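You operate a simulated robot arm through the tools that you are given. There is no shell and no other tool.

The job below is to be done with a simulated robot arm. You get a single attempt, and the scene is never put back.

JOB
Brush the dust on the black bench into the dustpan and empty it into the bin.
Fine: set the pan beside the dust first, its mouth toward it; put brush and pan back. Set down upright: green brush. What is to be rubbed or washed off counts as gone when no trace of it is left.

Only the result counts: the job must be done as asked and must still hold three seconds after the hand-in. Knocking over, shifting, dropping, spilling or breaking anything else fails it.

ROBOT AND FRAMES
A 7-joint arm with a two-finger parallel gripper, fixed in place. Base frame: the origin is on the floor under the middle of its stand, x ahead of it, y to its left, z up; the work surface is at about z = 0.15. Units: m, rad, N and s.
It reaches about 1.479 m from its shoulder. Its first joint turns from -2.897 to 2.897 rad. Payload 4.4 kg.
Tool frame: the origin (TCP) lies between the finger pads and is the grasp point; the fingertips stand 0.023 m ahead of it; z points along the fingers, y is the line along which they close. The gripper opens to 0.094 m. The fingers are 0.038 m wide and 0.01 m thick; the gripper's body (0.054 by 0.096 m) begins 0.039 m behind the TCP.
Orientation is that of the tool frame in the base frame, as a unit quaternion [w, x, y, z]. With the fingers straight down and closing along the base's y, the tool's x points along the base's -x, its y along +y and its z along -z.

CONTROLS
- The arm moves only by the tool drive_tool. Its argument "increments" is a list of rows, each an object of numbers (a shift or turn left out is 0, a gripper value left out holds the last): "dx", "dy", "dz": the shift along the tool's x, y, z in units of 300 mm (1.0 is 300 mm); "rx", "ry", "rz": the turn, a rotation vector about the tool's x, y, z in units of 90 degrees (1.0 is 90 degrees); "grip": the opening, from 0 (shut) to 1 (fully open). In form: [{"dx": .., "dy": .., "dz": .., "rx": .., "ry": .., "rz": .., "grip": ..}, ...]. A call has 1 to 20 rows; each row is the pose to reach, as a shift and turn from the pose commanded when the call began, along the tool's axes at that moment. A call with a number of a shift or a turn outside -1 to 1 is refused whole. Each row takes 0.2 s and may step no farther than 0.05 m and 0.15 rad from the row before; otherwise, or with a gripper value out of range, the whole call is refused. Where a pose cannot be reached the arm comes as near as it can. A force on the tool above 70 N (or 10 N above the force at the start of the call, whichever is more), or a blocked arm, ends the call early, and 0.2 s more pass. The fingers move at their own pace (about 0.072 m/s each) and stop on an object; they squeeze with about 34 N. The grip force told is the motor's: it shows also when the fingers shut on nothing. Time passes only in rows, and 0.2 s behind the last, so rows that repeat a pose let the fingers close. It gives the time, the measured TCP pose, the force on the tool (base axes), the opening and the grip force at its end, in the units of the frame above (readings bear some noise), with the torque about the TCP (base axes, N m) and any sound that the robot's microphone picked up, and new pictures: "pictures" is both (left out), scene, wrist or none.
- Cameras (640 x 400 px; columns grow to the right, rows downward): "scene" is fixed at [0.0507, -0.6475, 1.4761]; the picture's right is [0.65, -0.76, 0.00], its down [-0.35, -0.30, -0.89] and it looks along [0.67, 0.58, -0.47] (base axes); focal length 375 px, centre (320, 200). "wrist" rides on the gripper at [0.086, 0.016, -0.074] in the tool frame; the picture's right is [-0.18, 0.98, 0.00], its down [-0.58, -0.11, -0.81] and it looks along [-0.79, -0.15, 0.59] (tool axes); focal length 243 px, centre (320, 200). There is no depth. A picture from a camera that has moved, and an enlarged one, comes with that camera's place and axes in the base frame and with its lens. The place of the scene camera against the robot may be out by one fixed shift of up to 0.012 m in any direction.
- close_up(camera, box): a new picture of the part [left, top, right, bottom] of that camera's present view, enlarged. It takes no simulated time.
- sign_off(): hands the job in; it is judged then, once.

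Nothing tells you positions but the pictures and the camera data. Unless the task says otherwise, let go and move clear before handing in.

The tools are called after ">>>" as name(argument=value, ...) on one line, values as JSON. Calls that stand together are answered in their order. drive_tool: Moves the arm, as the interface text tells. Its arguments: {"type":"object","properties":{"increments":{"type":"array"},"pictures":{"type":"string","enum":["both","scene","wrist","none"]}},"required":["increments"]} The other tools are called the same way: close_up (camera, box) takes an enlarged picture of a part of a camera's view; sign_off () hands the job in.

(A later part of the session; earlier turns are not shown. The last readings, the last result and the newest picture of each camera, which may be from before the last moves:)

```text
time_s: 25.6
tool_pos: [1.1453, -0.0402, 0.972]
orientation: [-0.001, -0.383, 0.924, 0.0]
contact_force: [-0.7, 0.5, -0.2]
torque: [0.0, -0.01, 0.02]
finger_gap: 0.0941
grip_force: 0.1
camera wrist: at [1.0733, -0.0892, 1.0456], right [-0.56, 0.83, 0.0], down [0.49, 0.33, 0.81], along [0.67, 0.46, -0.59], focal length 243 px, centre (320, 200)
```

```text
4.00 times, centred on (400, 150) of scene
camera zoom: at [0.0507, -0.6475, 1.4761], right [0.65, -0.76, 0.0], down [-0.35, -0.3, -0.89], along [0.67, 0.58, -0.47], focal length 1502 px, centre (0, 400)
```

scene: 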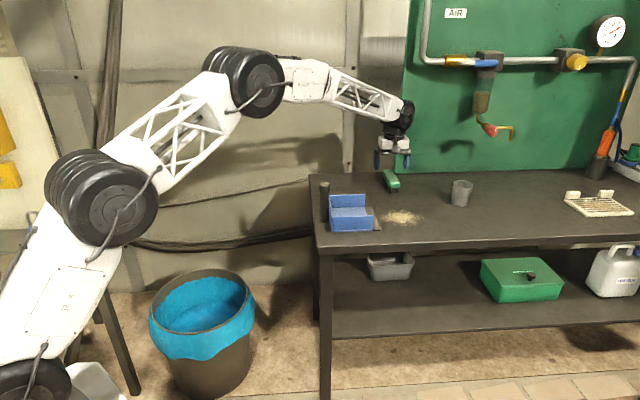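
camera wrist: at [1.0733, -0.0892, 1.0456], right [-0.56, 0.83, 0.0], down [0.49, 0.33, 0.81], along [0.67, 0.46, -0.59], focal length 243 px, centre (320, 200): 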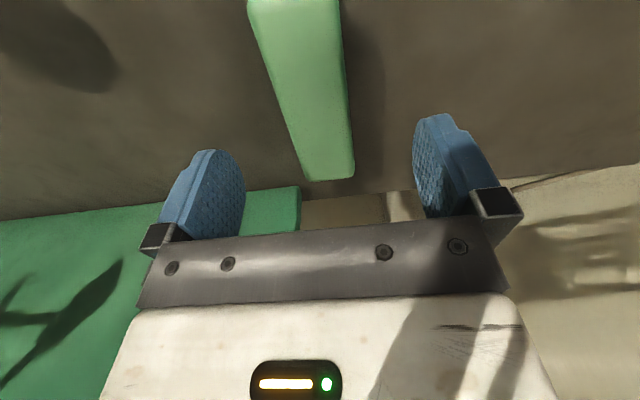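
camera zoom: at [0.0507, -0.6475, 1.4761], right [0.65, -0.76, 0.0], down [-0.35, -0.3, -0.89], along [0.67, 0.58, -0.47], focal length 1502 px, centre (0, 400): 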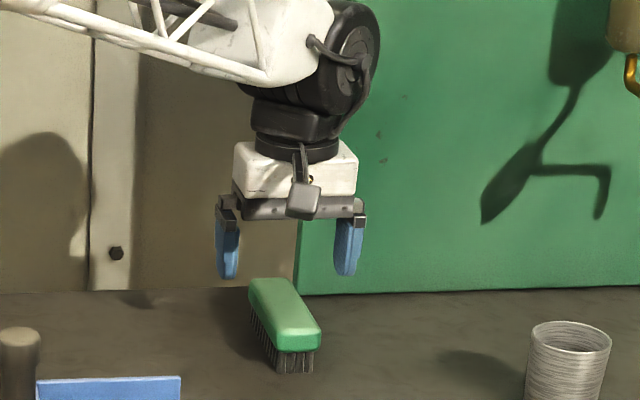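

The brush lies centred under the open fingers, with the closing direction across its width. I descend to about z = 0.913 and close on the green block.

>>> drive_tool(increments=[{"dz": 0.06}, {"dz": 0.12}, {"dz": 0.17}, {"dz": 0.195}, {"dz": 0.195}, {"dz": 0.195, "grip": 0}, {"dz": 0.195, "grip": 0}, {"dz": 0.195, "grip": 0}, {"dz": 0.195, "grip": 0}, {"dz": 0.195, "grip": 0}], pictures="both")

>>> close_up(camera="scene", box=[340, 120, 440, 200])

```text
time_s: 27.8
tool_pos: [1.1449, -0.0412, 0.914]
orientation: [0.0, -0.383, 0.924, 0.0]
contact_force: [-0.6, -0.1, 0.5]
torque: [0.01, -0.03, -0.02]
finger_gap: 0.0394
grip_force: 34.3
camera wrist: at [1.0726, -0.0904, 0.987], right [-0.56, 0.83, 0.0], down [0.49, 0.33, 0.81], along [0.67, 0.46, -0.59], focal length 243 px, centre (320, 200)
```

scene: 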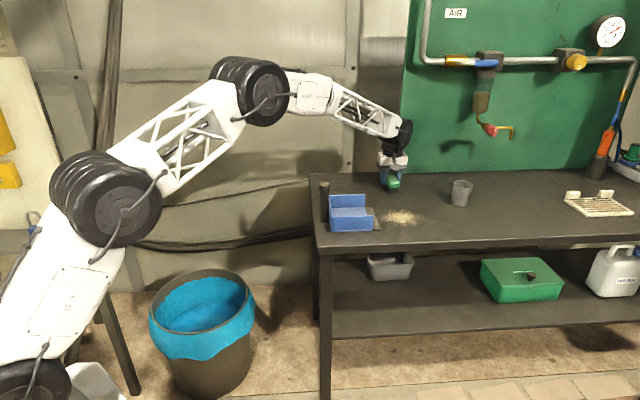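
wrist: 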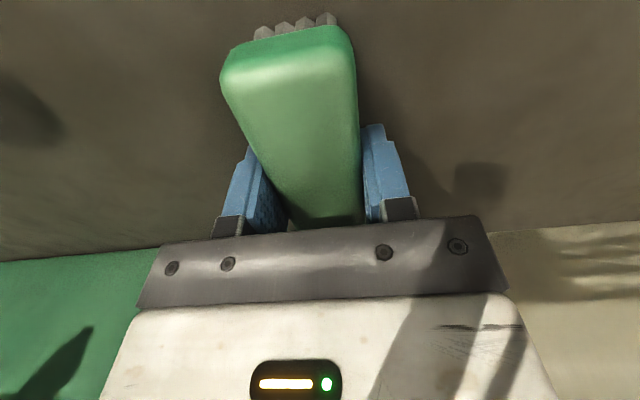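

```text
5.00 times, centred on (390, 160) of scene
camera zoom: at [0.0507, -0.6475, 1.4761], right [0.65, -0.76, 0.0], down [-0.35, -0.3, -0.89], along [0.67, 0.58, -0.47], focal length 1877 px, centre (-30, 400)
```

zoom: 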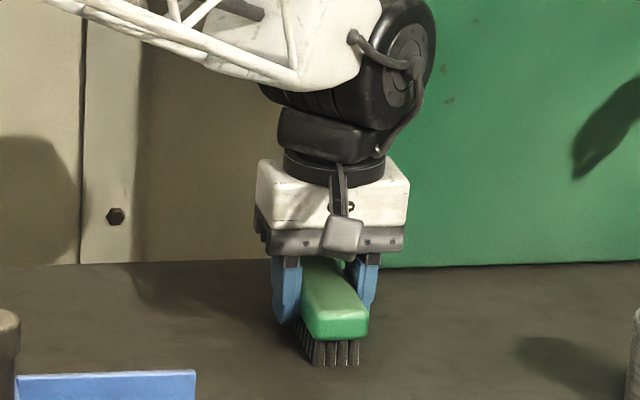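

The brush is gripped across its block (39 mm gap) with the bristles still on the bench; I note its home pose (1.145, -0.041, 0.914). I lift it 3 cm and carry it to the bench-right side of the dust, staying clear of the cup.

>>> drive_tool(increments=[{"dz": -0.03}, {"dz": -0.06}, {"dz": -0.1}, {"dx": 0.08, "dy": -0.03, "dz": -0.1}, {"dx": 0.17, "dy": -0.07, "dz": -0.1}, {"dx": 0.26, "dy": -0.11, "dz": -0.1}, {"dx": 0.35, "dy": -0.15, "dz": -0.1}, {"dx": 0.44, "dy": -0.19, "dz": -0.1}, {"dx": 0.53, "dy": -0.23, "dz": -0.1}, {"dx": 0.63, "dy": -0.27, "dz": -0.1}, {"dx": 0.733, "dy": -0.31, "dz": -0.1}, {"dx": 0.733, "dy": -0.31, "dz": -0.1}], pictures="both")

>>> close_up(camera="scene", box=[310, 140, 490, 252])

```text
time_s: 30.4
tool_pos: [1.0532, -0.2627, 0.9407]
orientation: [0.0, -0.382, 0.924, 0.0]
contact_force: [0.7, 0.5, -1.2]
torque: [-0.03, 0.01, 0.04]
finger_gap: 0.0396
grip_force: 33.8
camera wrist: at [0.9813, -0.3121, 1.0151], right [-0.56, 0.83, 0.0], down [0.49, 0.33, 0.81], along [0.67, 0.46, -0.59], focal length 243 px, centre (320, 200)
```

scene: 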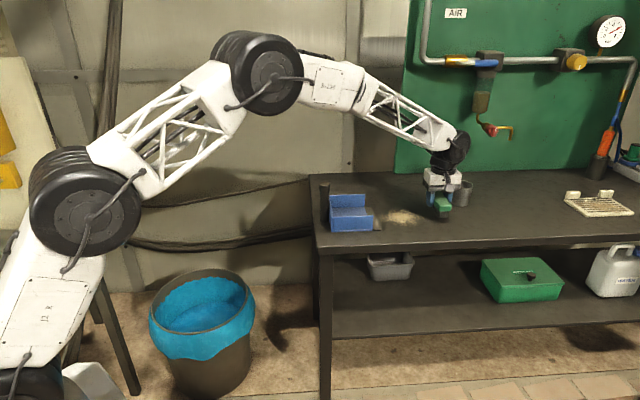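
wrist: 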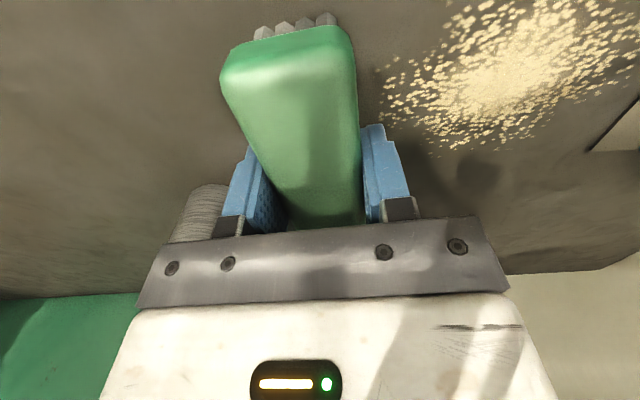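

```text
3.56 times, centred on (400, 196) of scene
camera zoom: at [0.0507, -0.6475, 1.4761], right [0.65, -0.76, 0.0], down [-0.35, -0.3, -0.89], along [0.67, 0.58, -0.47], focal length 1335 px, centre (36, 214)
```

zoom: 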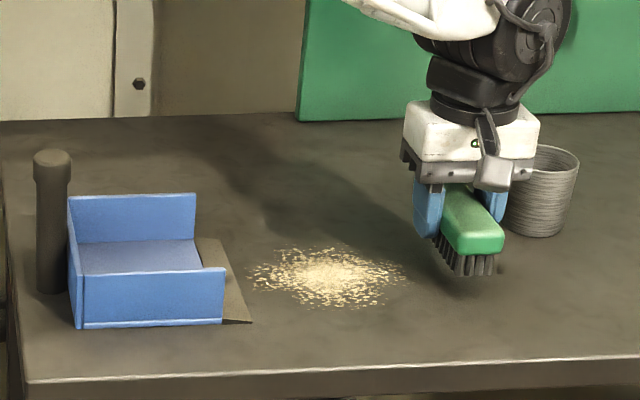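

The brush hangs level just bench-right of the dust, over 2 cm clear of the cup. I lower the bristles to the bench and make a short part of the stroke to see how the dust behaves.

>>> drive_tool(increments=[{"dz": 0.04}, {"dz": 0.07}, {"dz": 0.088}, {"dz": 0.094}, {"dy": 0.06, "dz": 0.094}, {"dy": 0.12, "dz": 0.094}, {"dy": 0.18, "dz": 0.094}, {"dy": 0.24, "dz": 0.094}, {"dy": 0.3, "dz": 0.094}], pictures="both")

>>> close_up(camera="scene", box=[310, 140, 490, 252])

```text
time_s: 32.4
tool_pos: [0.9911, -0.1984, 0.914]
orientation: [0.0, -0.383, 0.924, 0.0]
contact_force: [0.2, -0.5, -0.6]
torque: [-0.02, 0.04, 0.0]
finger_gap: 0.0395
grip_force: 34.0
camera wrist: at [0.9191, -0.2469, 0.989], right [-0.56, 0.83, 0.0], down [0.49, 0.33, 0.81], along [0.67, 0.46, -0.59], focal length 243 px, centre (320, 200)
```

scene: 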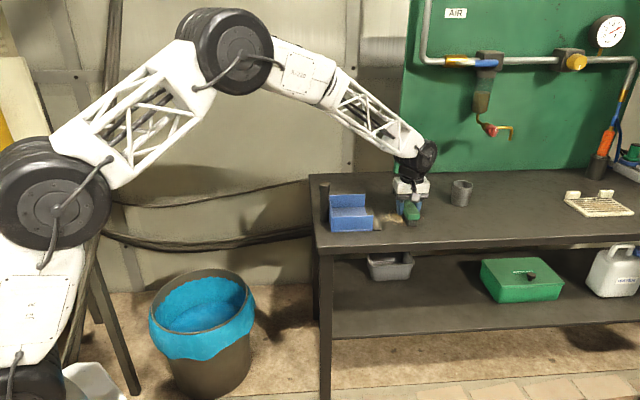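
wrist: 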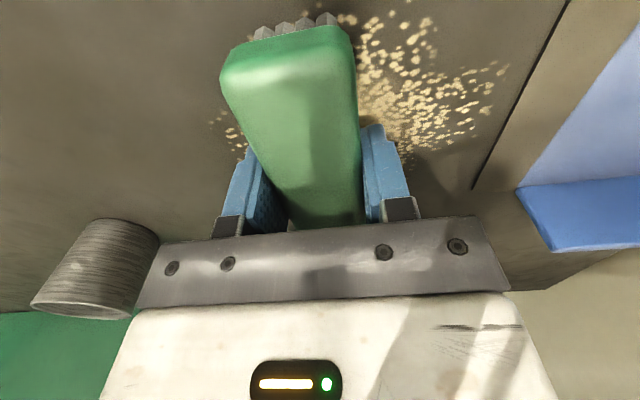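

```text
3.56 times, centred on (400, 196) of scene
camera zoom: at [0.0507, -0.6475, 1.4761], right [0.65, -0.76, 0.0], down [-0.35, -0.3, -0.89], along [0.67, 0.58, -0.47], focal length 1335 px, centre (36, 214)
```

zoom: 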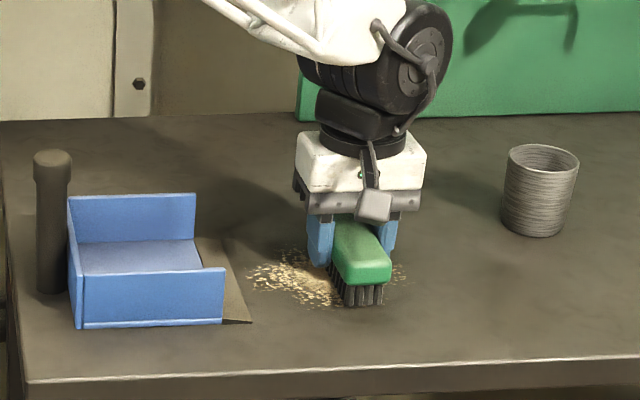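

The brush pushed most of the dust ahead, but a few specks stayed behind at u ≈ 0.34 where the bristles barely touched (no contact force). I lower the brush a bit more and check the pressing force, then go back for the specks.

>>> drive_tool(increments=[{"dz": 0.005}, {"dz": 0.01}], pictures="none")

>>> close_up(camera="wrist", box=[160, 0, 560, 250])

>>> close_up(camera="scene", box=[360, 190, 440, 240])

```text
time_s: 33.0
tool_pos: [0.9915, -0.1967, 0.9135]
orientation: [0.002, -0.383, 0.924, 0.0]
contact_force: [-2.7, -0.7, 11.7]
torque: [-0.31, 0.52, -0.04]
finger_gap: 0.0393
grip_force: 34.0
```

```text
1.60 times, centred on (360, 125) of wrist
camera zoom: at [0.9192, -0.2466, 0.9869], right [-0.56, 0.83, 0.0], down [0.49, 0.33, 0.81], along [0.67, 0.46, -0.59], focal length 388 px, centre (256, 320)
```

zoom: 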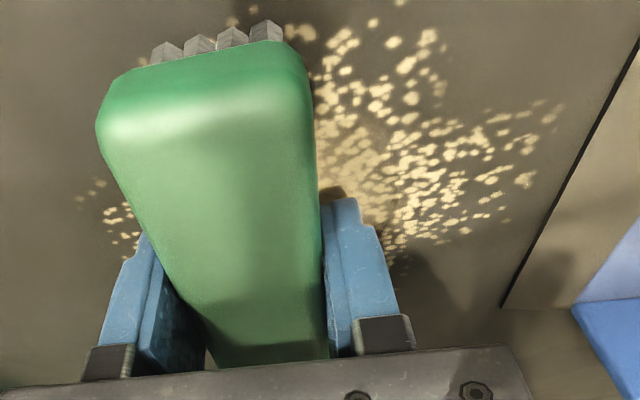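

```text
8.00 times, centred on (400, 215) of scene
camera zoom: at [0.0507, -0.6475, 1.4761], right [0.65, -0.76, 0.0], down [-0.35, -0.3, -0.89], along [0.67, 0.58, -0.47], focal length 3004 px, centre (-320, 80)
```

zoom: 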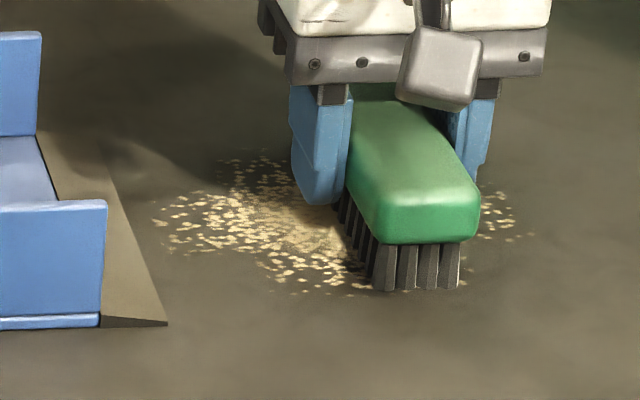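

The specks on the right are simply untouched; the bristles floated just above the bench before, and only now do they press (11.7 N). I lift, go back to the start side, press down with about 10 N and sweep again.

>>> drive_tool(increments=[{"dz": -0.05}, {"dz": -0.07}, {"dy": -0.1, "dz": -0.07}, {"dy": -0.2, "dz": -0.07}, {"dy": -0.3, "dz": -0.07}, {"dy": -0.3, "dz": -0.03}, {"dy": -0.3, "dz": -0.008}, {"dy": -0.3, "dz": -0.002}, {"dy": -0.24, "dz": -0.002}, {"dy": -0.18, "dz": -0.002}, {"dy": -0.12, "dz": -0.002}, {"dy": -0.06, "dz": -0.002}, {"dy": 0.0, "dz": -0.002}], pictures="none")

>>> close_up(camera="wrist", box=[160, 0, 560, 250])

>>> close_up(camera="scene", box=[360, 190, 440, 240])

```text
time_s: 35.8
tool_pos: [0.9914, -0.1982, 0.9128]
orientation: [0.001, -0.383, 0.924, 0.0]
contact_force: [5.0, -4.3, 16.6]
torque: [-0.28, 0.22, 0.14]
finger_gap: 0.0396
grip_force: 34.0
```

```text
1.60 times, centred on (360, 125) of wrist
camera zoom: at [0.9188, -0.2477, 0.9868], right [-0.56, 0.83, 0.0], down [0.49, 0.33, 0.81], along [0.67, 0.46, -0.59], focal length 388 px, centre (256, 320)
```

zoom: 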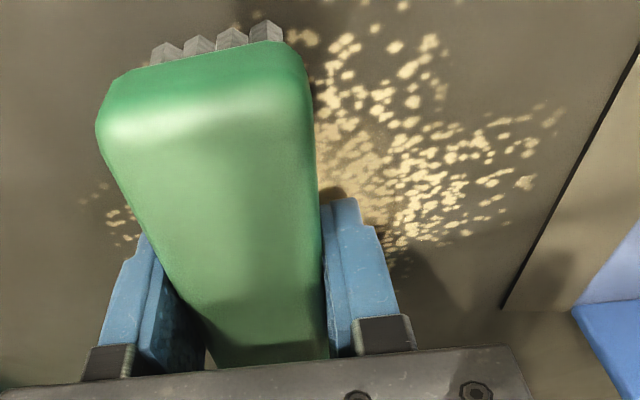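

```text
8.00 times, centred on (400, 215) of scene
camera zoom: at [0.0507, -0.6475, 1.4761], right [0.65, -0.76, 0.0], down [-0.35, -0.3, -0.89], along [0.67, 0.58, -0.47], focal length 3004 px, centre (-320, 80)
```

zoom: 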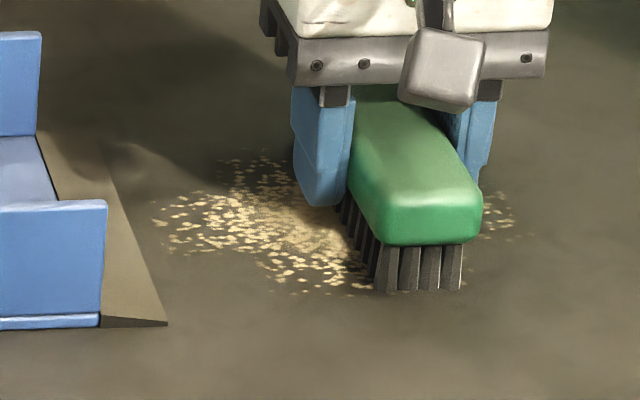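

The dust fades a little under the brush but needs to be carried to the pan. I continue this stroke to the lip, easing the brush up a few millimetres over the ramp and just into the pan's mouth, then lift and look.

>>> drive_tool(increments=[{"dy": 0.06}, {"dy": 0.12}, {"dy": 0.18}, {"dy": 0.24}, {"dy": 0.29, "dz": -0.013}, {"dy": 0.34, "dz": -0.028}, {"dy": 0.39, "dz": -0.032}, {"dy": 0.45, "dz": -0.032}, {"dy": 0.45, "dz": -0.08}, {"dy": 0.45, "dz": -0.15}, {"dy": 0.35, "dz": -0.2}, {"dy": 0.2, "dz": -0.25}], pictures="scene")

>>> close_up(camera="wrist", box=[160, 0, 640, 250])

>>> close_up(camera="scene", box=[310, 170, 440, 250])

```text
time_s: 38.4
tool_pos: [0.947, -0.1551, 0.9884]
orientation: [0.0, -0.382, 0.924, 0.0]
contact_force: [-0.1, -0.2, -1.1]
torque: [0.02, -0.04, 0.03]
finger_gap: 0.0395
grip_force: 33.9
```

scene: 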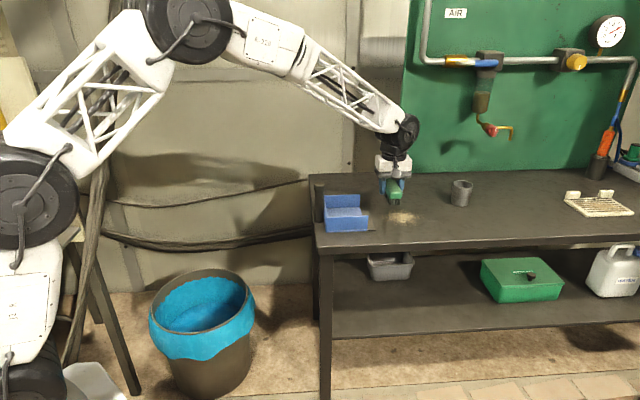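

```text
1.33 times, centred on (400, 125) of wrist
camera zoom: at [0.8745, -0.2053, 1.0621], right [-0.57, 0.82, 0.0], down [0.49, 0.33, 0.81], along [0.67, 0.46, -0.59], focal length 324 px, centre (213, 300)
```

zoom: 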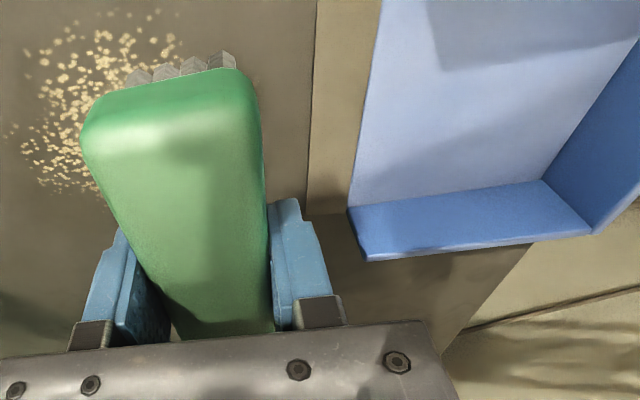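

```text
4.92 times, centred on (375, 210) of scene
camera zoom: at [0.0507, -0.6475, 1.4761], right [0.65, -0.76, 0.0], down [-0.35, -0.3, -0.89], along [0.67, 0.58, -0.47], focal length 1848 px, centre (49, 151)
```

zoom: 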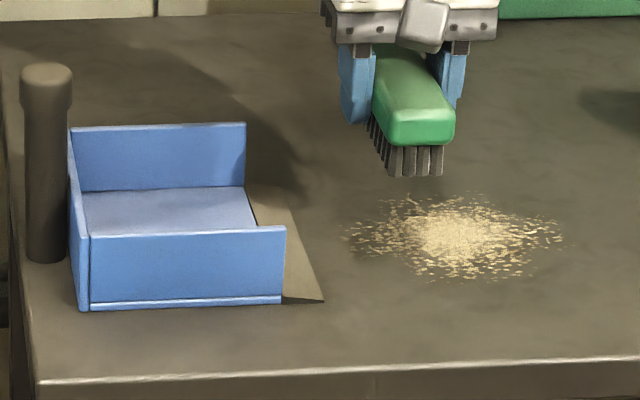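

The pan's lip got nudged about 15 mm bench-left to u ≈ 0.176 (still fully on the bench), and the dust looks fainter but has not moved. From now on I end the strokes just before the lip; here is a second full pressed stroke.

>>> drive_tool(increments=[{"dy": -0.15}, {"dy": -0.3}, {"dy": -0.42}, {"dy": -0.503, "dz": 0.06}, {"dy": -0.503, "dz": 0.15}, {"dy": -0.503, "dz": 0.225}, {"dy": -0.503, "dz": 0.248}, {"dy": -0.503, "dz": 0.254}, {"dy": -0.44, "dz": 0.254}, {"dy": -0.37, "dz": 0.254}, {"dy": -0.3, "dz": 0.254}, {"dy": -0.23, "dz": 0.254}, {"dy": -0.16, "dz": 0.254}, {"dy": -0.09, "dz": 0.254}, {"dy": -0.02, "dz": 0.254}, {"dy": 0.04, "dz": 0.254}, {"dy": 0.073, "dz": 0.254}, {"dy": 0.073, "dz": 0.18}, {"dy": 0.073, "dz": 0.05}], pictures="scene")

>>> close_up(camera="wrist", box=[0, 0, 640, 250])

>>> close_up(camera="scene", box=[310, 170, 440, 250])

```text
time_s: 42.4
tool_pos: [0.932, -0.1385, 0.9711]
orientation: [-0.001, -0.382, 0.924, 0.0]
contact_force: [-0.4, -0.4, -2.3]
torque: [0.01, -0.02, 0.03]
finger_gap: 0.0393
grip_force: 34.3
```

scene: 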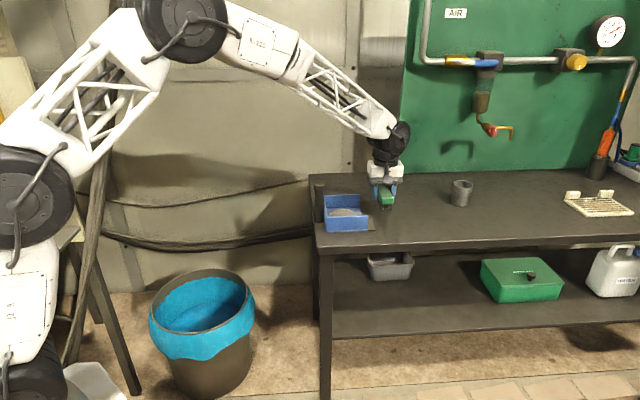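

```text
1.00 times, centred on (320, 125) of wrist (not enlarged: the box is as wide or as high as the picture)
camera zoom: at [0.8609, -0.1885, 1.0444], right [-0.56, 0.83, 0.0], down [0.49, 0.33, 0.81], along [0.66, 0.46, -0.59], focal length 243 px, centre (320, 275)
```

zoom: 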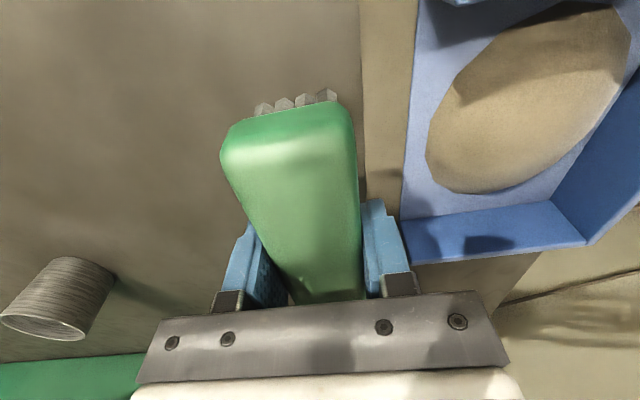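

```text
4.92 times, centred on (375, 210) of scene
camera zoom: at [0.0507, -0.6475, 1.4761], right [0.65, -0.76, 0.0], down [-0.35, -0.3, -0.89], along [0.67, 0.58, -0.47], focal length 1848 px, centre (49, 151)
```

zoom: 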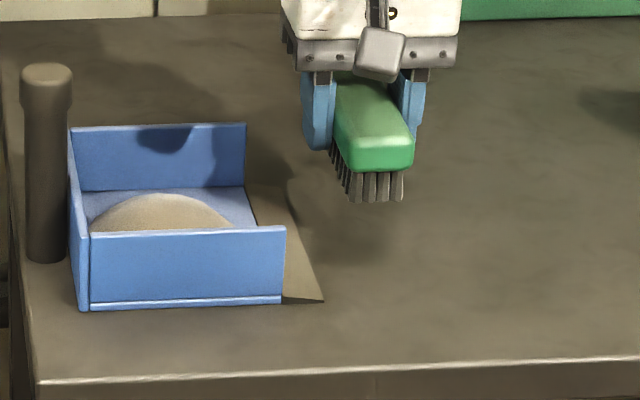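

The whole pile of dust now lies in the pan and the bench looks clean. I carry the brush to above its original place and check the bench for leftover traces before setting it down.

>>> drive_tool(increments=[{"dx": -0.09, "dy": -0.033}, {"dx": -0.18, "dy": -0.066}, {"dx": -0.28, "dy": -0.1}, {"dx": -0.38, "dy": -0.135}, {"dx": -0.48, "dy": -0.171}, {"dx": -0.58, "dy": -0.207}, {"dx": -0.67, "dy": -0.24}, {"dx": -0.733, "dy": -0.263}, {"dx": -0.733, "dy": -0.263}], pictures="both")

>>> close_up(camera="scene", box=[310, 150, 470, 250])

>>> close_up(camera="scene", box=[370, 190, 450, 240])

```text
time_s: 44.4
tool_pos: [1.1436, -0.0398, 0.9714]
orientation: [0.0, -0.382, 0.924, 0.0]
contact_force: [0.4, -0.1, -1.0]
torque: [0.03, 0.01, 0.02]
finger_gap: 0.0396
grip_force: 34.3
camera wrist: at [1.0724, -0.0901, 1.0457], right [-0.56, 0.83, 0.0], down [0.49, 0.33, 0.81], along [0.67, 0.46, -0.59], focal length 243 px, centre (320, 200)
```

scene: 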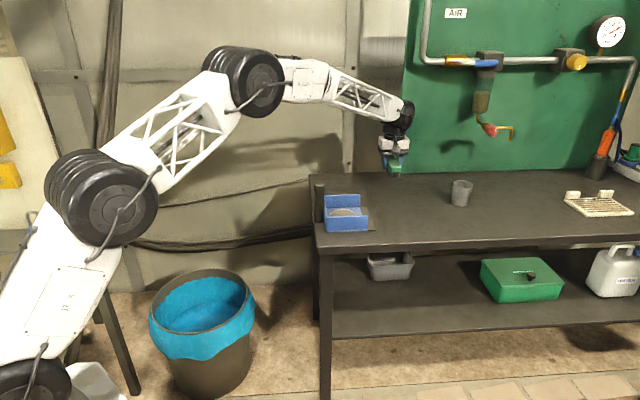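
wrist: 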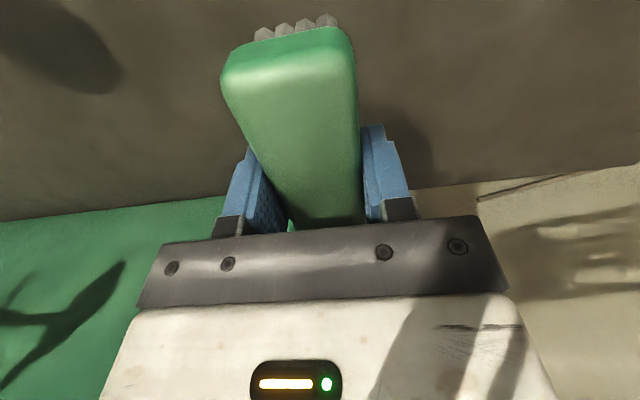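

```text
4.00 times, centred on (390, 200) of scene
camera zoom: at [0.0507, -0.6475, 1.4761], right [0.65, -0.76, 0.0], down [-0.35, -0.3, -0.89], along [0.67, 0.58, -0.47], focal length 1502 px, centre (40, 200)
```

zoom: 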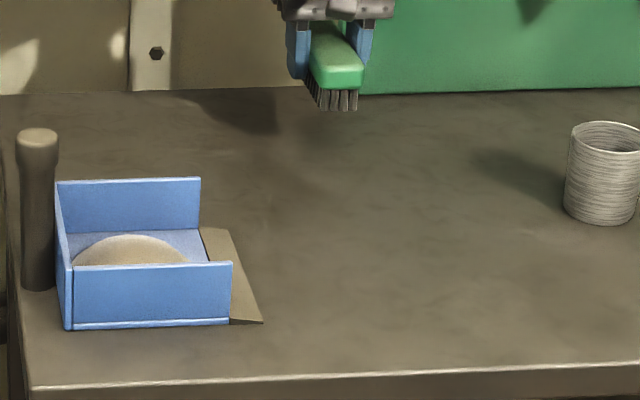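

```text
8.00 times, centred on (410, 215) of scene
camera zoom: at [0.0507, -0.6475, 1.4761], right [0.65, -0.76, 0.0], down [-0.35, -0.3, -0.89], along [0.67, 0.58, -0.47], focal length 3004 px, centre (-400, 80)
```

zoom: 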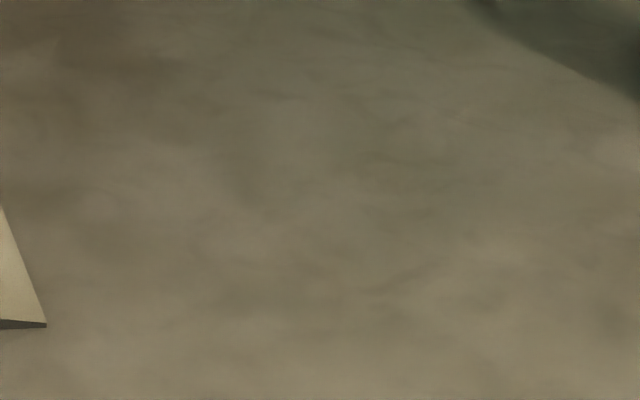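

The bench shows no trace of dust. I lower the brush to its noted place, release it standing on its bristles, and rise.

>>> drive_tool(increments=[{"dz": 0.06}, {"dz": 0.12}, {"dz": 0.16}, {"dz": 0.183}, {"dz": 0.194}, {"dz": 0.198}, {"dz": 0.198}, {"dz": 0.198, "grip": 0.5}, {"dz": 0.198, "grip": 0.7}, {"dz": 0.198, "grip": 1}, {"dz": 0.198, "grip": 1}, {"dz": 0.198, "grip": 1}, {"dz": 0.16, "grip": 1}, {"dz": 0.1, "grip": 1}, {"dz": 0.0, "grip": 1}, {"dz": -0.13, "grip": 1}, {"dz": -0.25, "grip": 1}, {"dz": -0.35, "grip": 1}], pictures="both")

>>> close_up(camera="scene", box=[300, 140, 480, 252])

```text
time_s: 48.2
tool_pos: [1.1447, -0.0416, 1.0773]
orientation: [0.001, -0.383, 0.924, 0.0]
contact_force: [0.0, 0.6, -0.1]
torque: [0.04, 0.02, 0.01]
finger_gap: 0.0941
grip_force: 0.1
camera wrist: at [1.0724, -0.0918, 1.1513], right [-0.56, 0.83, 0.0], down [0.49, 0.33, 0.81], along [0.66, 0.46, -0.59], focal length 243 px, centre (320, 200)
```

scene: 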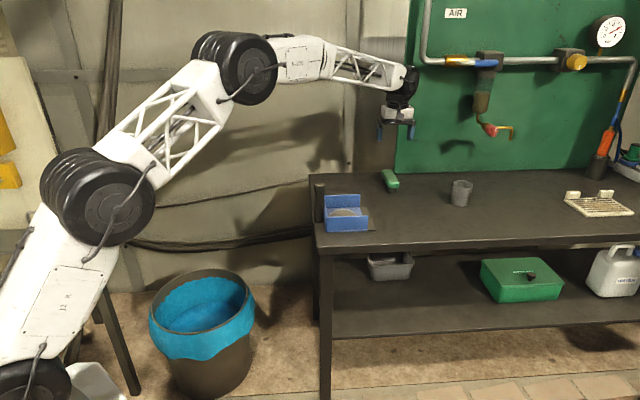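
wrist: 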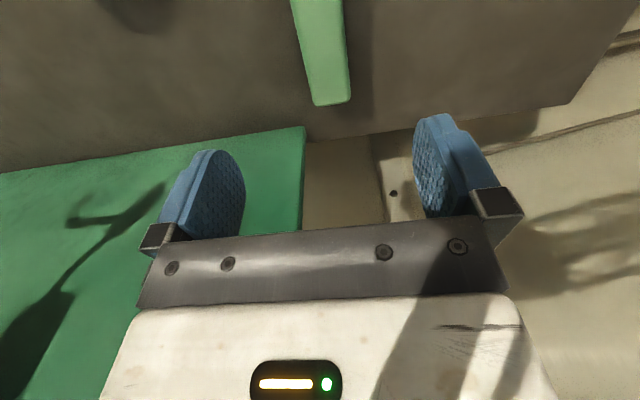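

```text
3.56 times, centred on (390, 196) of scene
camera zoom: at [0.0507, -0.6475, 1.4761], right [0.65, -0.76, 0.0], down [-0.35, -0.3, -0.89], along [0.67, 0.58, -0.47], focal length 1335 px, centre (71, 214)
```

zoom: 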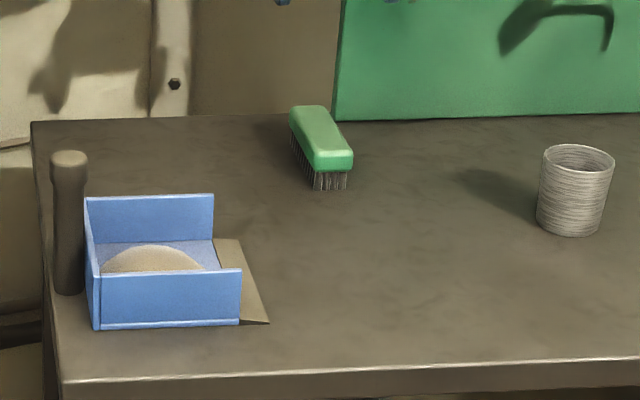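

The brush stands upright in its old spot (within about 3 mm) and the dust mound sits in the pan. Now I move back to look at the pan's handle from above before gripping it.

>>> drive_tool(increments=[{"dx": 0.1, "dy": 0.09, "dz": -0.05}, {"dx": 0.2, "dy": 0.18, "dz": -0.1}, {"dx": 0.3, "dy": 0.27, "dz": -0.15}, {"dx": 0.4, "dy": 0.36, "dz": -0.2}, {"dx": 0.5, "dy": 0.45, "dz": -0.24}, {"dx": 0.6, "dy": 0.54, "dz": -0.24}, {"dx": 0.7, "dy": 0.63, "dz": -0.24}, {"dx": 0.8, "dy": 0.72, "dz": -0.24}, {"dx": 0.9, "dy": 0.81, "dz": -0.24}, {"dx": 1.0, "dy": 0.9, "dz": -0.24}], pictures="wrist")

>>> close_up(camera="wrist", box=[160, 0, 480, 200])

```text
time_s: 50.4
tool_pos: [0.7417, -0.0616, 1.1487]
orientation: [0.001, -0.383, 0.924, 0.001]
contact_force: [-0.1, 0.6, -0.9]
torque: [0.0, -0.01, 0.01]
finger_gap: 0.0939
grip_force: 0.2
camera wrist: at [0.6694, -0.11, 1.2226], right [-0.56, 0.83, 0.0], down [0.49, 0.33, 0.81], along [0.66, 0.46, -0.59], focal length 243 px, centre (320, 200)
```

wrist: 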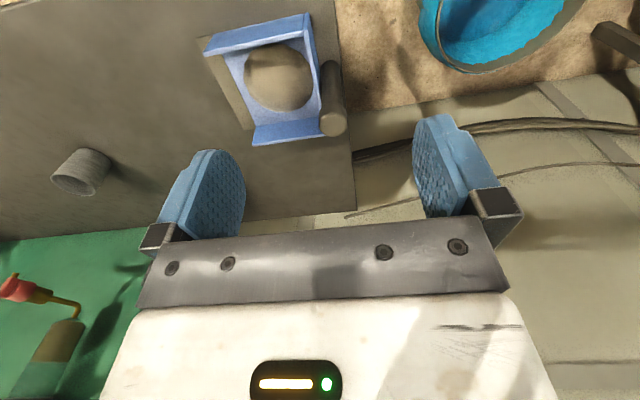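

```text
2.00 times, centred on (320, 100) of wrist
camera zoom: at [0.6694, -0.11, 1.2226], right [-0.56, 0.83, 0.0], down [0.49, 0.33, 0.81], along [0.66, 0.46, -0.59], focal length 485 px, centre (320, 400)
```

zoom: 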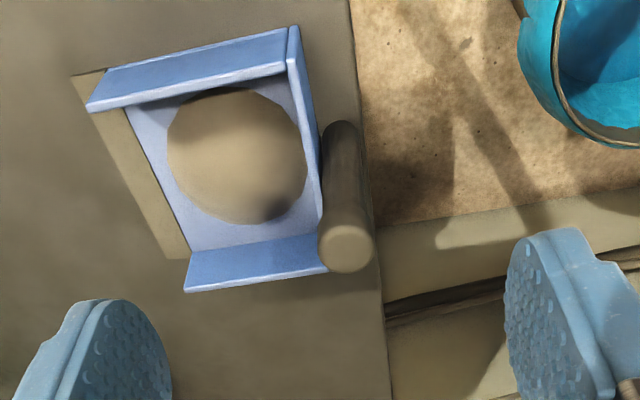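

The handle's top is at about (0.795, -0.0065), matching the 15 mm nudge. I go above it and lower partway, then check alignment.

>>> drive_tool(increments=[{"dx": -0.09, "dy": 0.002, "dz": 0.06}, {"dx": -0.18, "dy": 0.003, "dz": 0.12}, {"dx": -0.256, "dy": 0.004, "dz": 0.18}, {"dx": -0.256, "dy": 0.004, "dz": 0.28}, {"dx": -0.256, "dy": 0.004, "dz": 0.36}, {"dx": -0.256, "dy": 0.004, "dz": 0.41}], pictures="wrist")

>>> close_up(camera="scene", box=[290, 140, 390, 240])

```text
time_s: 51.8
tool_pos: [0.7942, -0.0079, 1.0251]
orientation: [0.0, -0.383, 0.924, 0.0]
contact_force: [0.1, 0.1, 0.8]
torque: [-0.01, 0.0, 0.0]
finger_gap: 0.0942
grip_force: 0.1
camera wrist: at [0.722, -0.0567, 1.1005], right [-0.56, 0.83, 0.0], down [0.49, 0.33, 0.81], along [0.67, 0.46, -0.59], focal length 243 px, centre (320, 200)
```

wrist: 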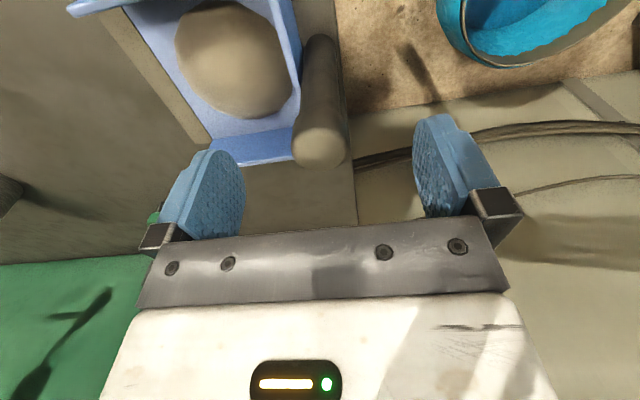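

```text
4.00 times, centred on (340, 190) of scene
camera zoom: at [0.0507, -0.6475, 1.4761], right [0.65, -0.76, 0.0], down [-0.35, -0.3, -0.89], along [0.67, 0.58, -0.47], focal length 1502 px, centre (240, 240)
```

zoom: 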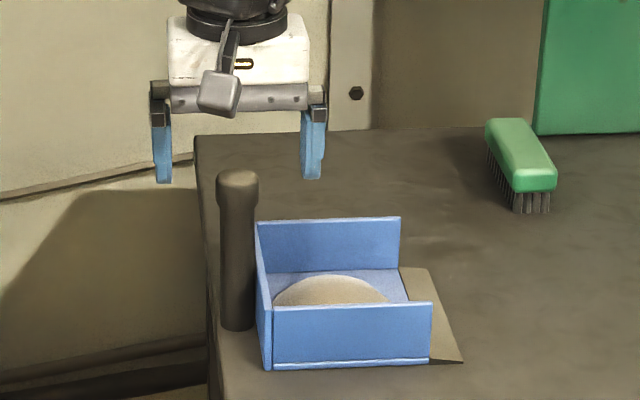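

The handle is centred below the fingers. I descend to the same height as the successful grip (about 0.9865) and close on the cap.

>>> drive_tool(increments=[{"dz": 0.05}, {"dz": 0.1}, {"dz": 0.129}, {"dz": 0.129}, {"dz": 0.129, "grip": 0}, {"dz": 0.129, "grip": 0}, {"dz": 0.129, "grip": 0}, {"dz": 0.129, "grip": 0}, {"dz": 0.129, "grip": 0}, {"dz": 0.129, "grip": 0}], pictures="wrist")

>>> close_up(camera="scene", box=[290, 140, 390, 240])

```text
time_s: 54.0
tool_pos: [0.7947, -0.0057, 0.9868]
orientation: [0.0, -0.383, 0.924, 0.0]
contact_force: [-0.4, 1.4, -0.2]
torque: [-0.03, 0.01, 0.0]
finger_gap: 0.0307
grip_force: 34.3
camera wrist: at [0.7235, -0.0554, 1.0613], right [-0.56, 0.83, 0.0], down [0.49, 0.33, 0.81], along [0.67, 0.46, -0.59], focal length 243 px, centre (320, 200)
```

wrist: 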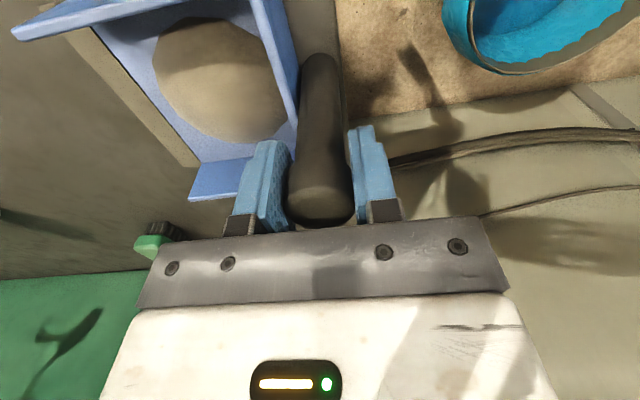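

```text
4.00 times, centred on (340, 190) of scene
camera zoom: at [0.0507, -0.6475, 1.4761], right [0.65, -0.76, 0.0], down [-0.35, -0.3, -0.89], along [0.67, 0.58, -0.47], focal length 1502 px, centre (240, 240)
```

zoom: 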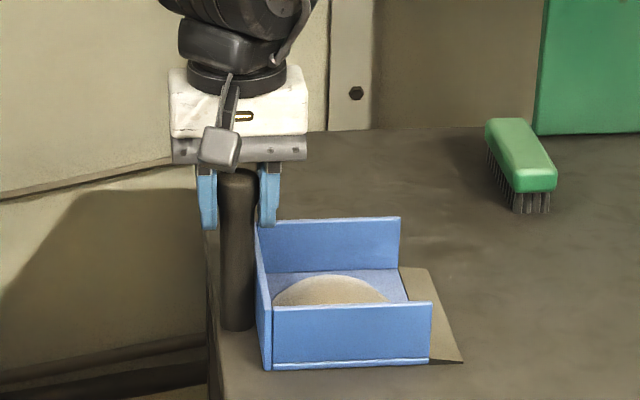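

Gripped as before with the pan unmoved. I lift slowly a short way and check for slip.

>>> drive_tool(increments=[{"dz": -0.005}, {"dz": -0.01}, {"dz": -0.015}, {"dz": -0.022}, {"dz": -0.03}, {"dz": -0.04}, {"dz": -0.05}, {"dz": -0.05}], pictures="wrist")

>>> close_up(camera="scene", box=[290, 140, 390, 240])

```text
time_s: 55.8
tool_pos: [0.7937, -0.0065, 1.0028]
orientation: [-0.001, -0.383, 0.924, 0.0]
contact_force: [-1.1, 0.7, -1.7]
torque: [0.1, 0.05, -0.03]
finger_gap: 0.0307
grip_force: 33.6
camera wrist: at [0.7216, -0.0564, 1.0763], right [-0.56, 0.83, 0.0], down [0.49, 0.33, 0.81], along [0.67, 0.46, -0.59], focal length 243 px, centre (320, 200)
```

wrist: 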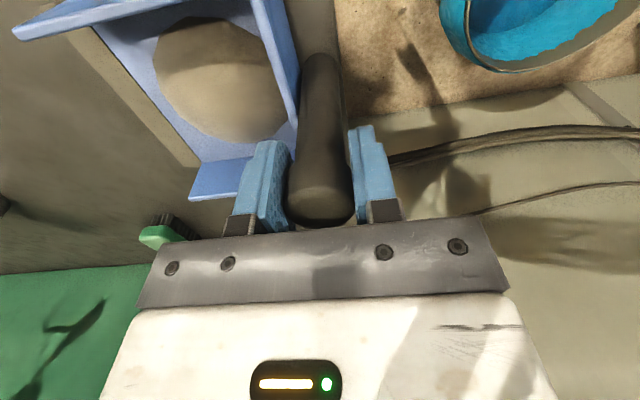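

```text
4.00 times, centred on (340, 190) of scene
camera zoom: at [0.0507, -0.6475, 1.4761], right [0.65, -0.76, 0.0], down [-0.35, -0.3, -0.89], along [0.67, 0.58, -0.47], focal length 1502 px, centre (240, 240)
```

zoom: 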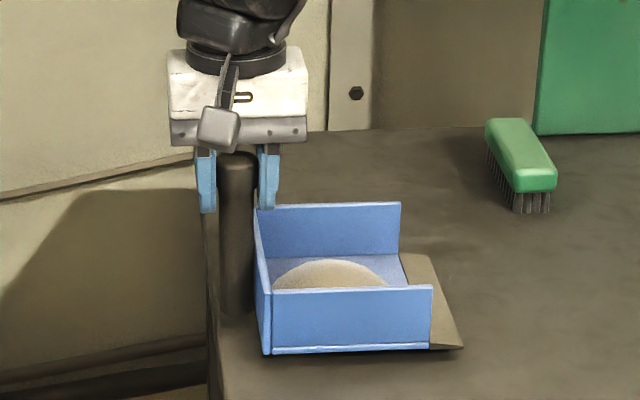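

The pan is held without slip. The bin comes out near (0.57, 0.385) with its rim at about z = 0.5 (R ≈ 0.17). I lift the pan level, carry it slowly off the bench toward the bin, and turn it partway so the mouth will face the robot's side.

>>> drive_tool(increments=[{"dz": -0.05}, {"dz": -0.1}, {"dz": -0.16}, {"dz": -0.22}, {"dz": -0.28}, {"dy": 0.06, "dx": -0.01, "dz": -0.29, "rz": 0.03}, {"dy": 0.12, "dx": -0.02, "dz": -0.29, "rz": 0.06}, {"dy": 0.19, "dx": -0.04, "dz": -0.29, "rz": 0.09}, {"dy": 0.26, "dx": -0.05, "dz": -0.29, "rz": 0.12}, {"dy": 0.33, "dx": -0.06, "dz": -0.29, "rz": 0.16}, {"dy": 0.4, "dx": -0.08, "dz": -0.29, "rz": 0.2}, {"dy": 0.46, "dx": -0.09, "dz": -0.29, "rz": 0.23}, {"dy": 0.52, "dx": -0.1, "dz": -0.29, "rz": 0.26}, {"dy": 0.567, "dx": -0.11, "dz": -0.29, "rz": 0.28}, {"dy": 0.567, "dx": -0.11, "dz": -0.29, "rz": 0.28}], pictures="both")

```text
time_s: 59.0
tool_pos: [0.6971, 0.1377, 1.09]
orientation: [0.0, -0.172, 0.985, 0.0]
contact_force: [-0.1, 0.4, -1.8]
torque: [0.09, 0.06, 0.01]
finger_gap: 0.0308
grip_force: 34.3
camera wrist: at [0.6106, 0.1242, 1.164], right [-0.16, 0.99, 0.0], down [0.58, 0.09, 0.81], along [0.8, 0.13, -0.59], focal length 243 px, centre (320, 200)
```

scene: 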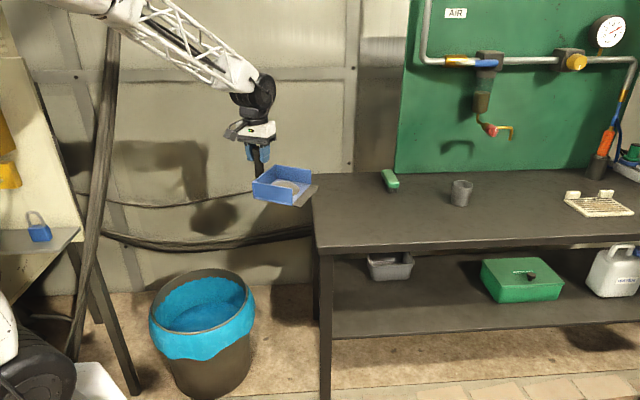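
wrist: 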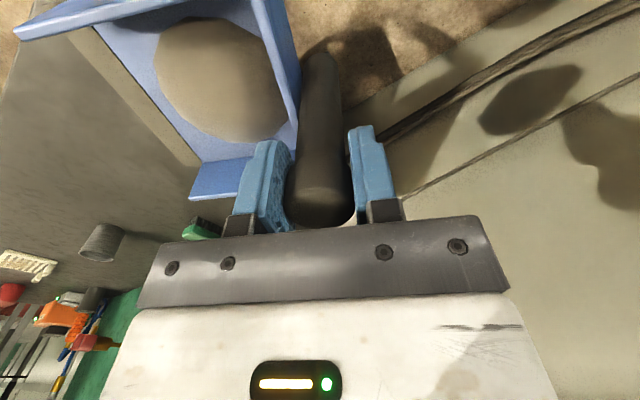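

The pan hangs level beyond the bench edge, mound intact. I carry it on level until the handle is over the bin's centre, still high up.

>>> drive_tool(increments=[{"dx": 0.01, "dy": 0.06}, {"dx": 0.02, "dy": 0.13}, {"dx": 0.032, "dy": 0.2}, {"dx": 0.044, "dy": 0.28}, {"dx": 0.056, "dy": 0.36}, {"dx": 0.069, "dy": 0.44}, {"dx": 0.082, "dy": 0.52}, {"dx": 0.095, "dy": 0.6}, {"dx": 0.107, "dy": 0.67}, {"dx": 0.119, "dy": 0.74}, {"dx": 0.13, "dy": 0.81}, {"dx": 0.141, "dy": 0.877}, {"dx": 0.141, "dy": 0.877}], pictures="both")

>>> close_up(camera="scene", box=[100, 100, 340, 400])

```text
time_s: 61.8
tool_pos: [0.5695, 0.3721, 1.0882]
orientation: [0.0, -0.172, 0.985, 0.0]
contact_force: [-0.7, -0.2, -2.2]
torque: [0.11, 0.05, 0.0]
finger_gap: 0.0307
grip_force: 33.6
camera wrist: at [0.4832, 0.357, 1.1626], right [-0.16, 0.99, 0.0], down [0.58, 0.09, 0.81], along [0.8, 0.13, -0.59], focal length 243 px, centre (320, 200)
```

scene: 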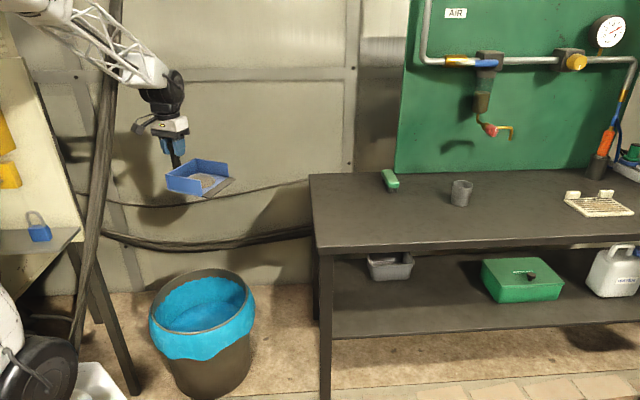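
wrist: 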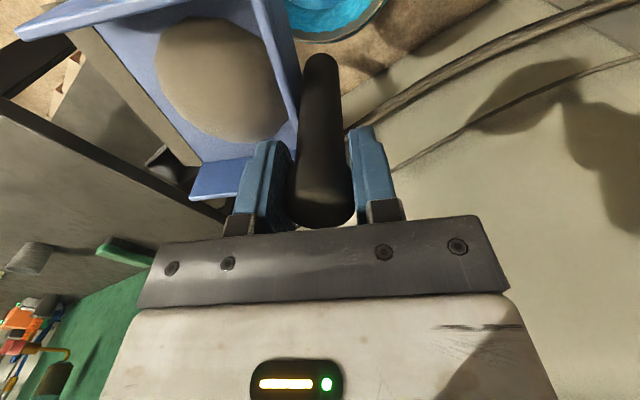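

```text
1.33 times, centred on (220, 250) of scene
camera zoom: at [0.0507, -0.6475, 1.4761], right [0.65, -0.76, 0.0], down [-0.35, -0.3, -0.89], along [0.67, 0.58, -0.47], focal length 501 px, centre (453, 133)
```

zoom: 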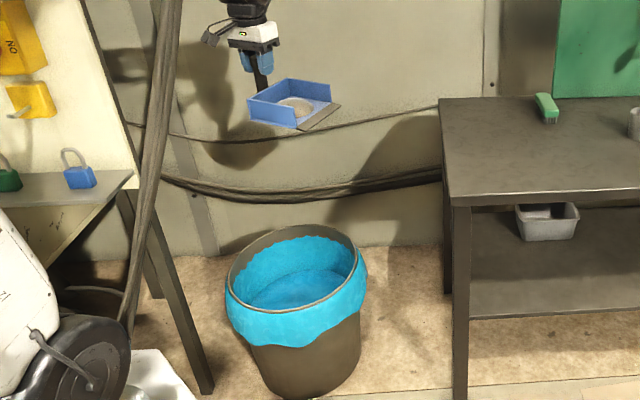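

The handle is directly over the bin and the far rim seen in the wrist view confirms the bin's centre near (0.56, 0.375). I now descend level toward the rim, keeping well above it.

>>> drive_tool(increments=[{"dz": 0.06}, {"dz": 0.13}, {"dz": 0.21}, {"dz": 0.29}, {"dz": 0.37}, {"dz": 0.45}, {"dz": 0.53}, {"dz": 0.61}, {"dz": 0.69}, {"dz": 0.77}, {"dz": 0.85}, {"dz": 0.92}, {"dz": 0.98}, {"dz": 1.0}, {"dz": 1.0}], pictures="both")

>>> close_up(camera="scene", box=[100, 150, 340, 400])

```text
time_s: 65.0
tool_pos: [0.5685, 0.371, 0.7897]
orientation: [-0.001, -0.172, 0.985, 0.0]
contact_force: [-0.1, -1.0, -1.0]
torque: [0.08, 0.04, -0.03]
finger_gap: 0.031
grip_force: 33.3
camera wrist: at [0.4821, 0.3569, 0.8643], right [-0.16, 0.99, 0.0], down [0.58, 0.09, 0.81], along [0.8, 0.13, -0.59], focal length 243 px, centre (320, 200)
```

scene: 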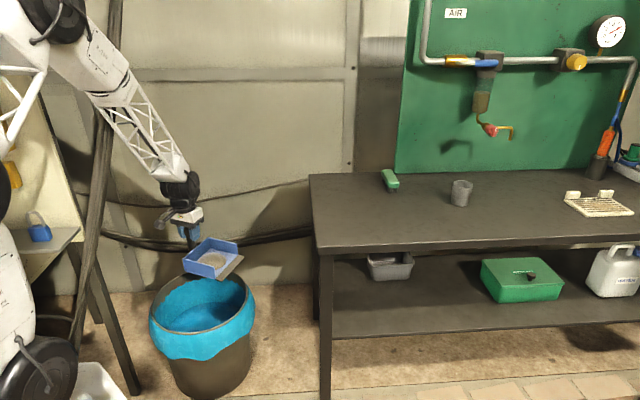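
wrist: 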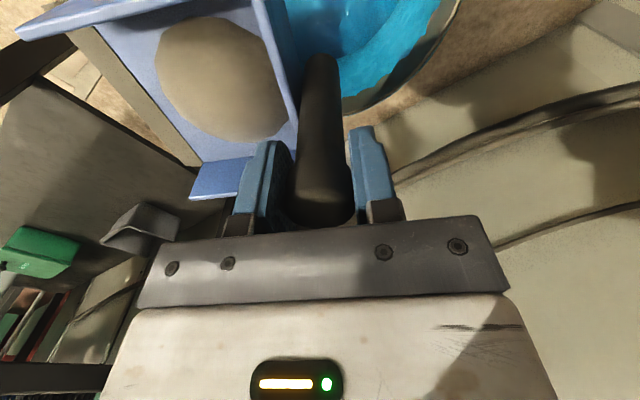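

```text
1.60 times, centred on (220, 275) of scene
camera zoom: at [0.0507, -0.6475, 1.4761], right [0.65, -0.76, 0.0], down [-0.35, -0.3, -0.89], along [0.67, 0.58, -0.47], focal length 601 px, centre (480, 80)
```

zoom: 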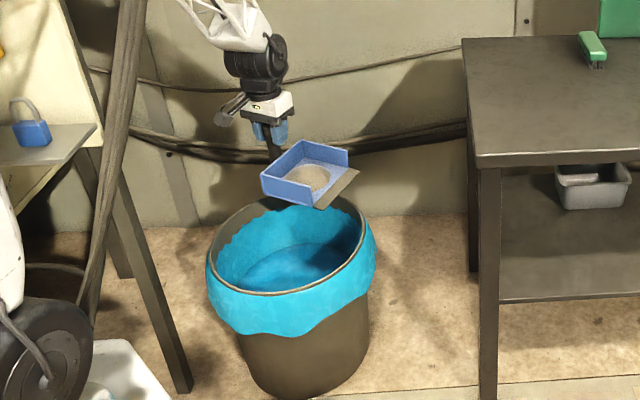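

The pan hangs level above the bin, centred, about 18 cm above the rim. I begin to tip it mouth-down slowly about the tool's x axis and check the direction after a small angle.

>>> drive_tool(increments=[{"rx": -0.03}, {"rx": -0.06}, {"rx": -0.09}, {"rx": -0.12}, {"rx": -0.15}, {"rx": -0.15}], pictures="both")

>>> close_up(camera="scene", box=[100, 150, 340, 400])

```text
time_s: 66.4
tool_pos: [0.5687, 0.3715, 0.7897]
orientation: [-0.02, -0.171, 0.978, 0.116]
contact_force: [0.2, -0.4, -1.8]
torque: [0.08, 0.0, 0.0]
finger_gap: 0.0311
grip_force: 33.4
camera wrist: at [0.4884, 0.34, 0.8655], right [-0.15, 0.96, 0.23], down [0.65, -0.08, 0.76], along [0.75, 0.26, -0.61], focal length 243 px, centre (320, 200)
```

scene: 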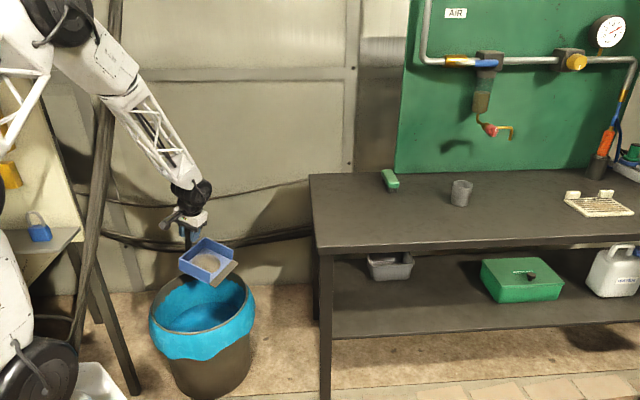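
wrist: 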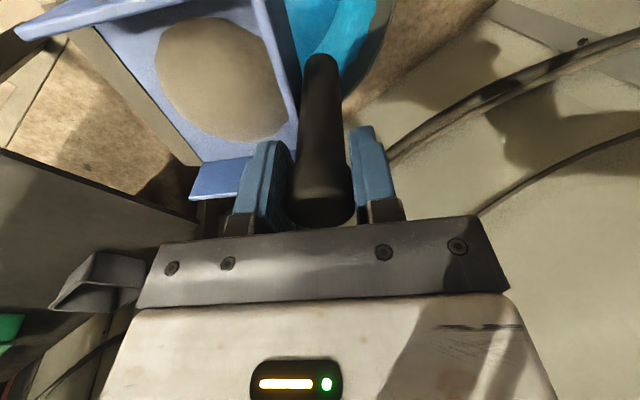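

```text
1.60 times, centred on (220, 275) of scene
camera zoom: at [0.0507, -0.6475, 1.4761], right [0.65, -0.76, 0.0], down [-0.35, -0.3, -0.89], along [0.67, 0.58, -0.47], focal length 601 px, centre (480, 80)
```

zoom: 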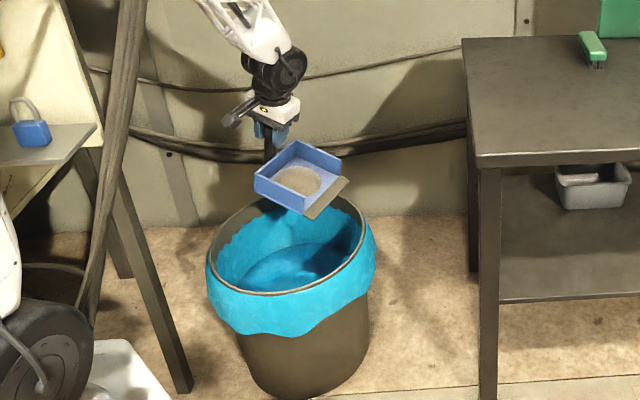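

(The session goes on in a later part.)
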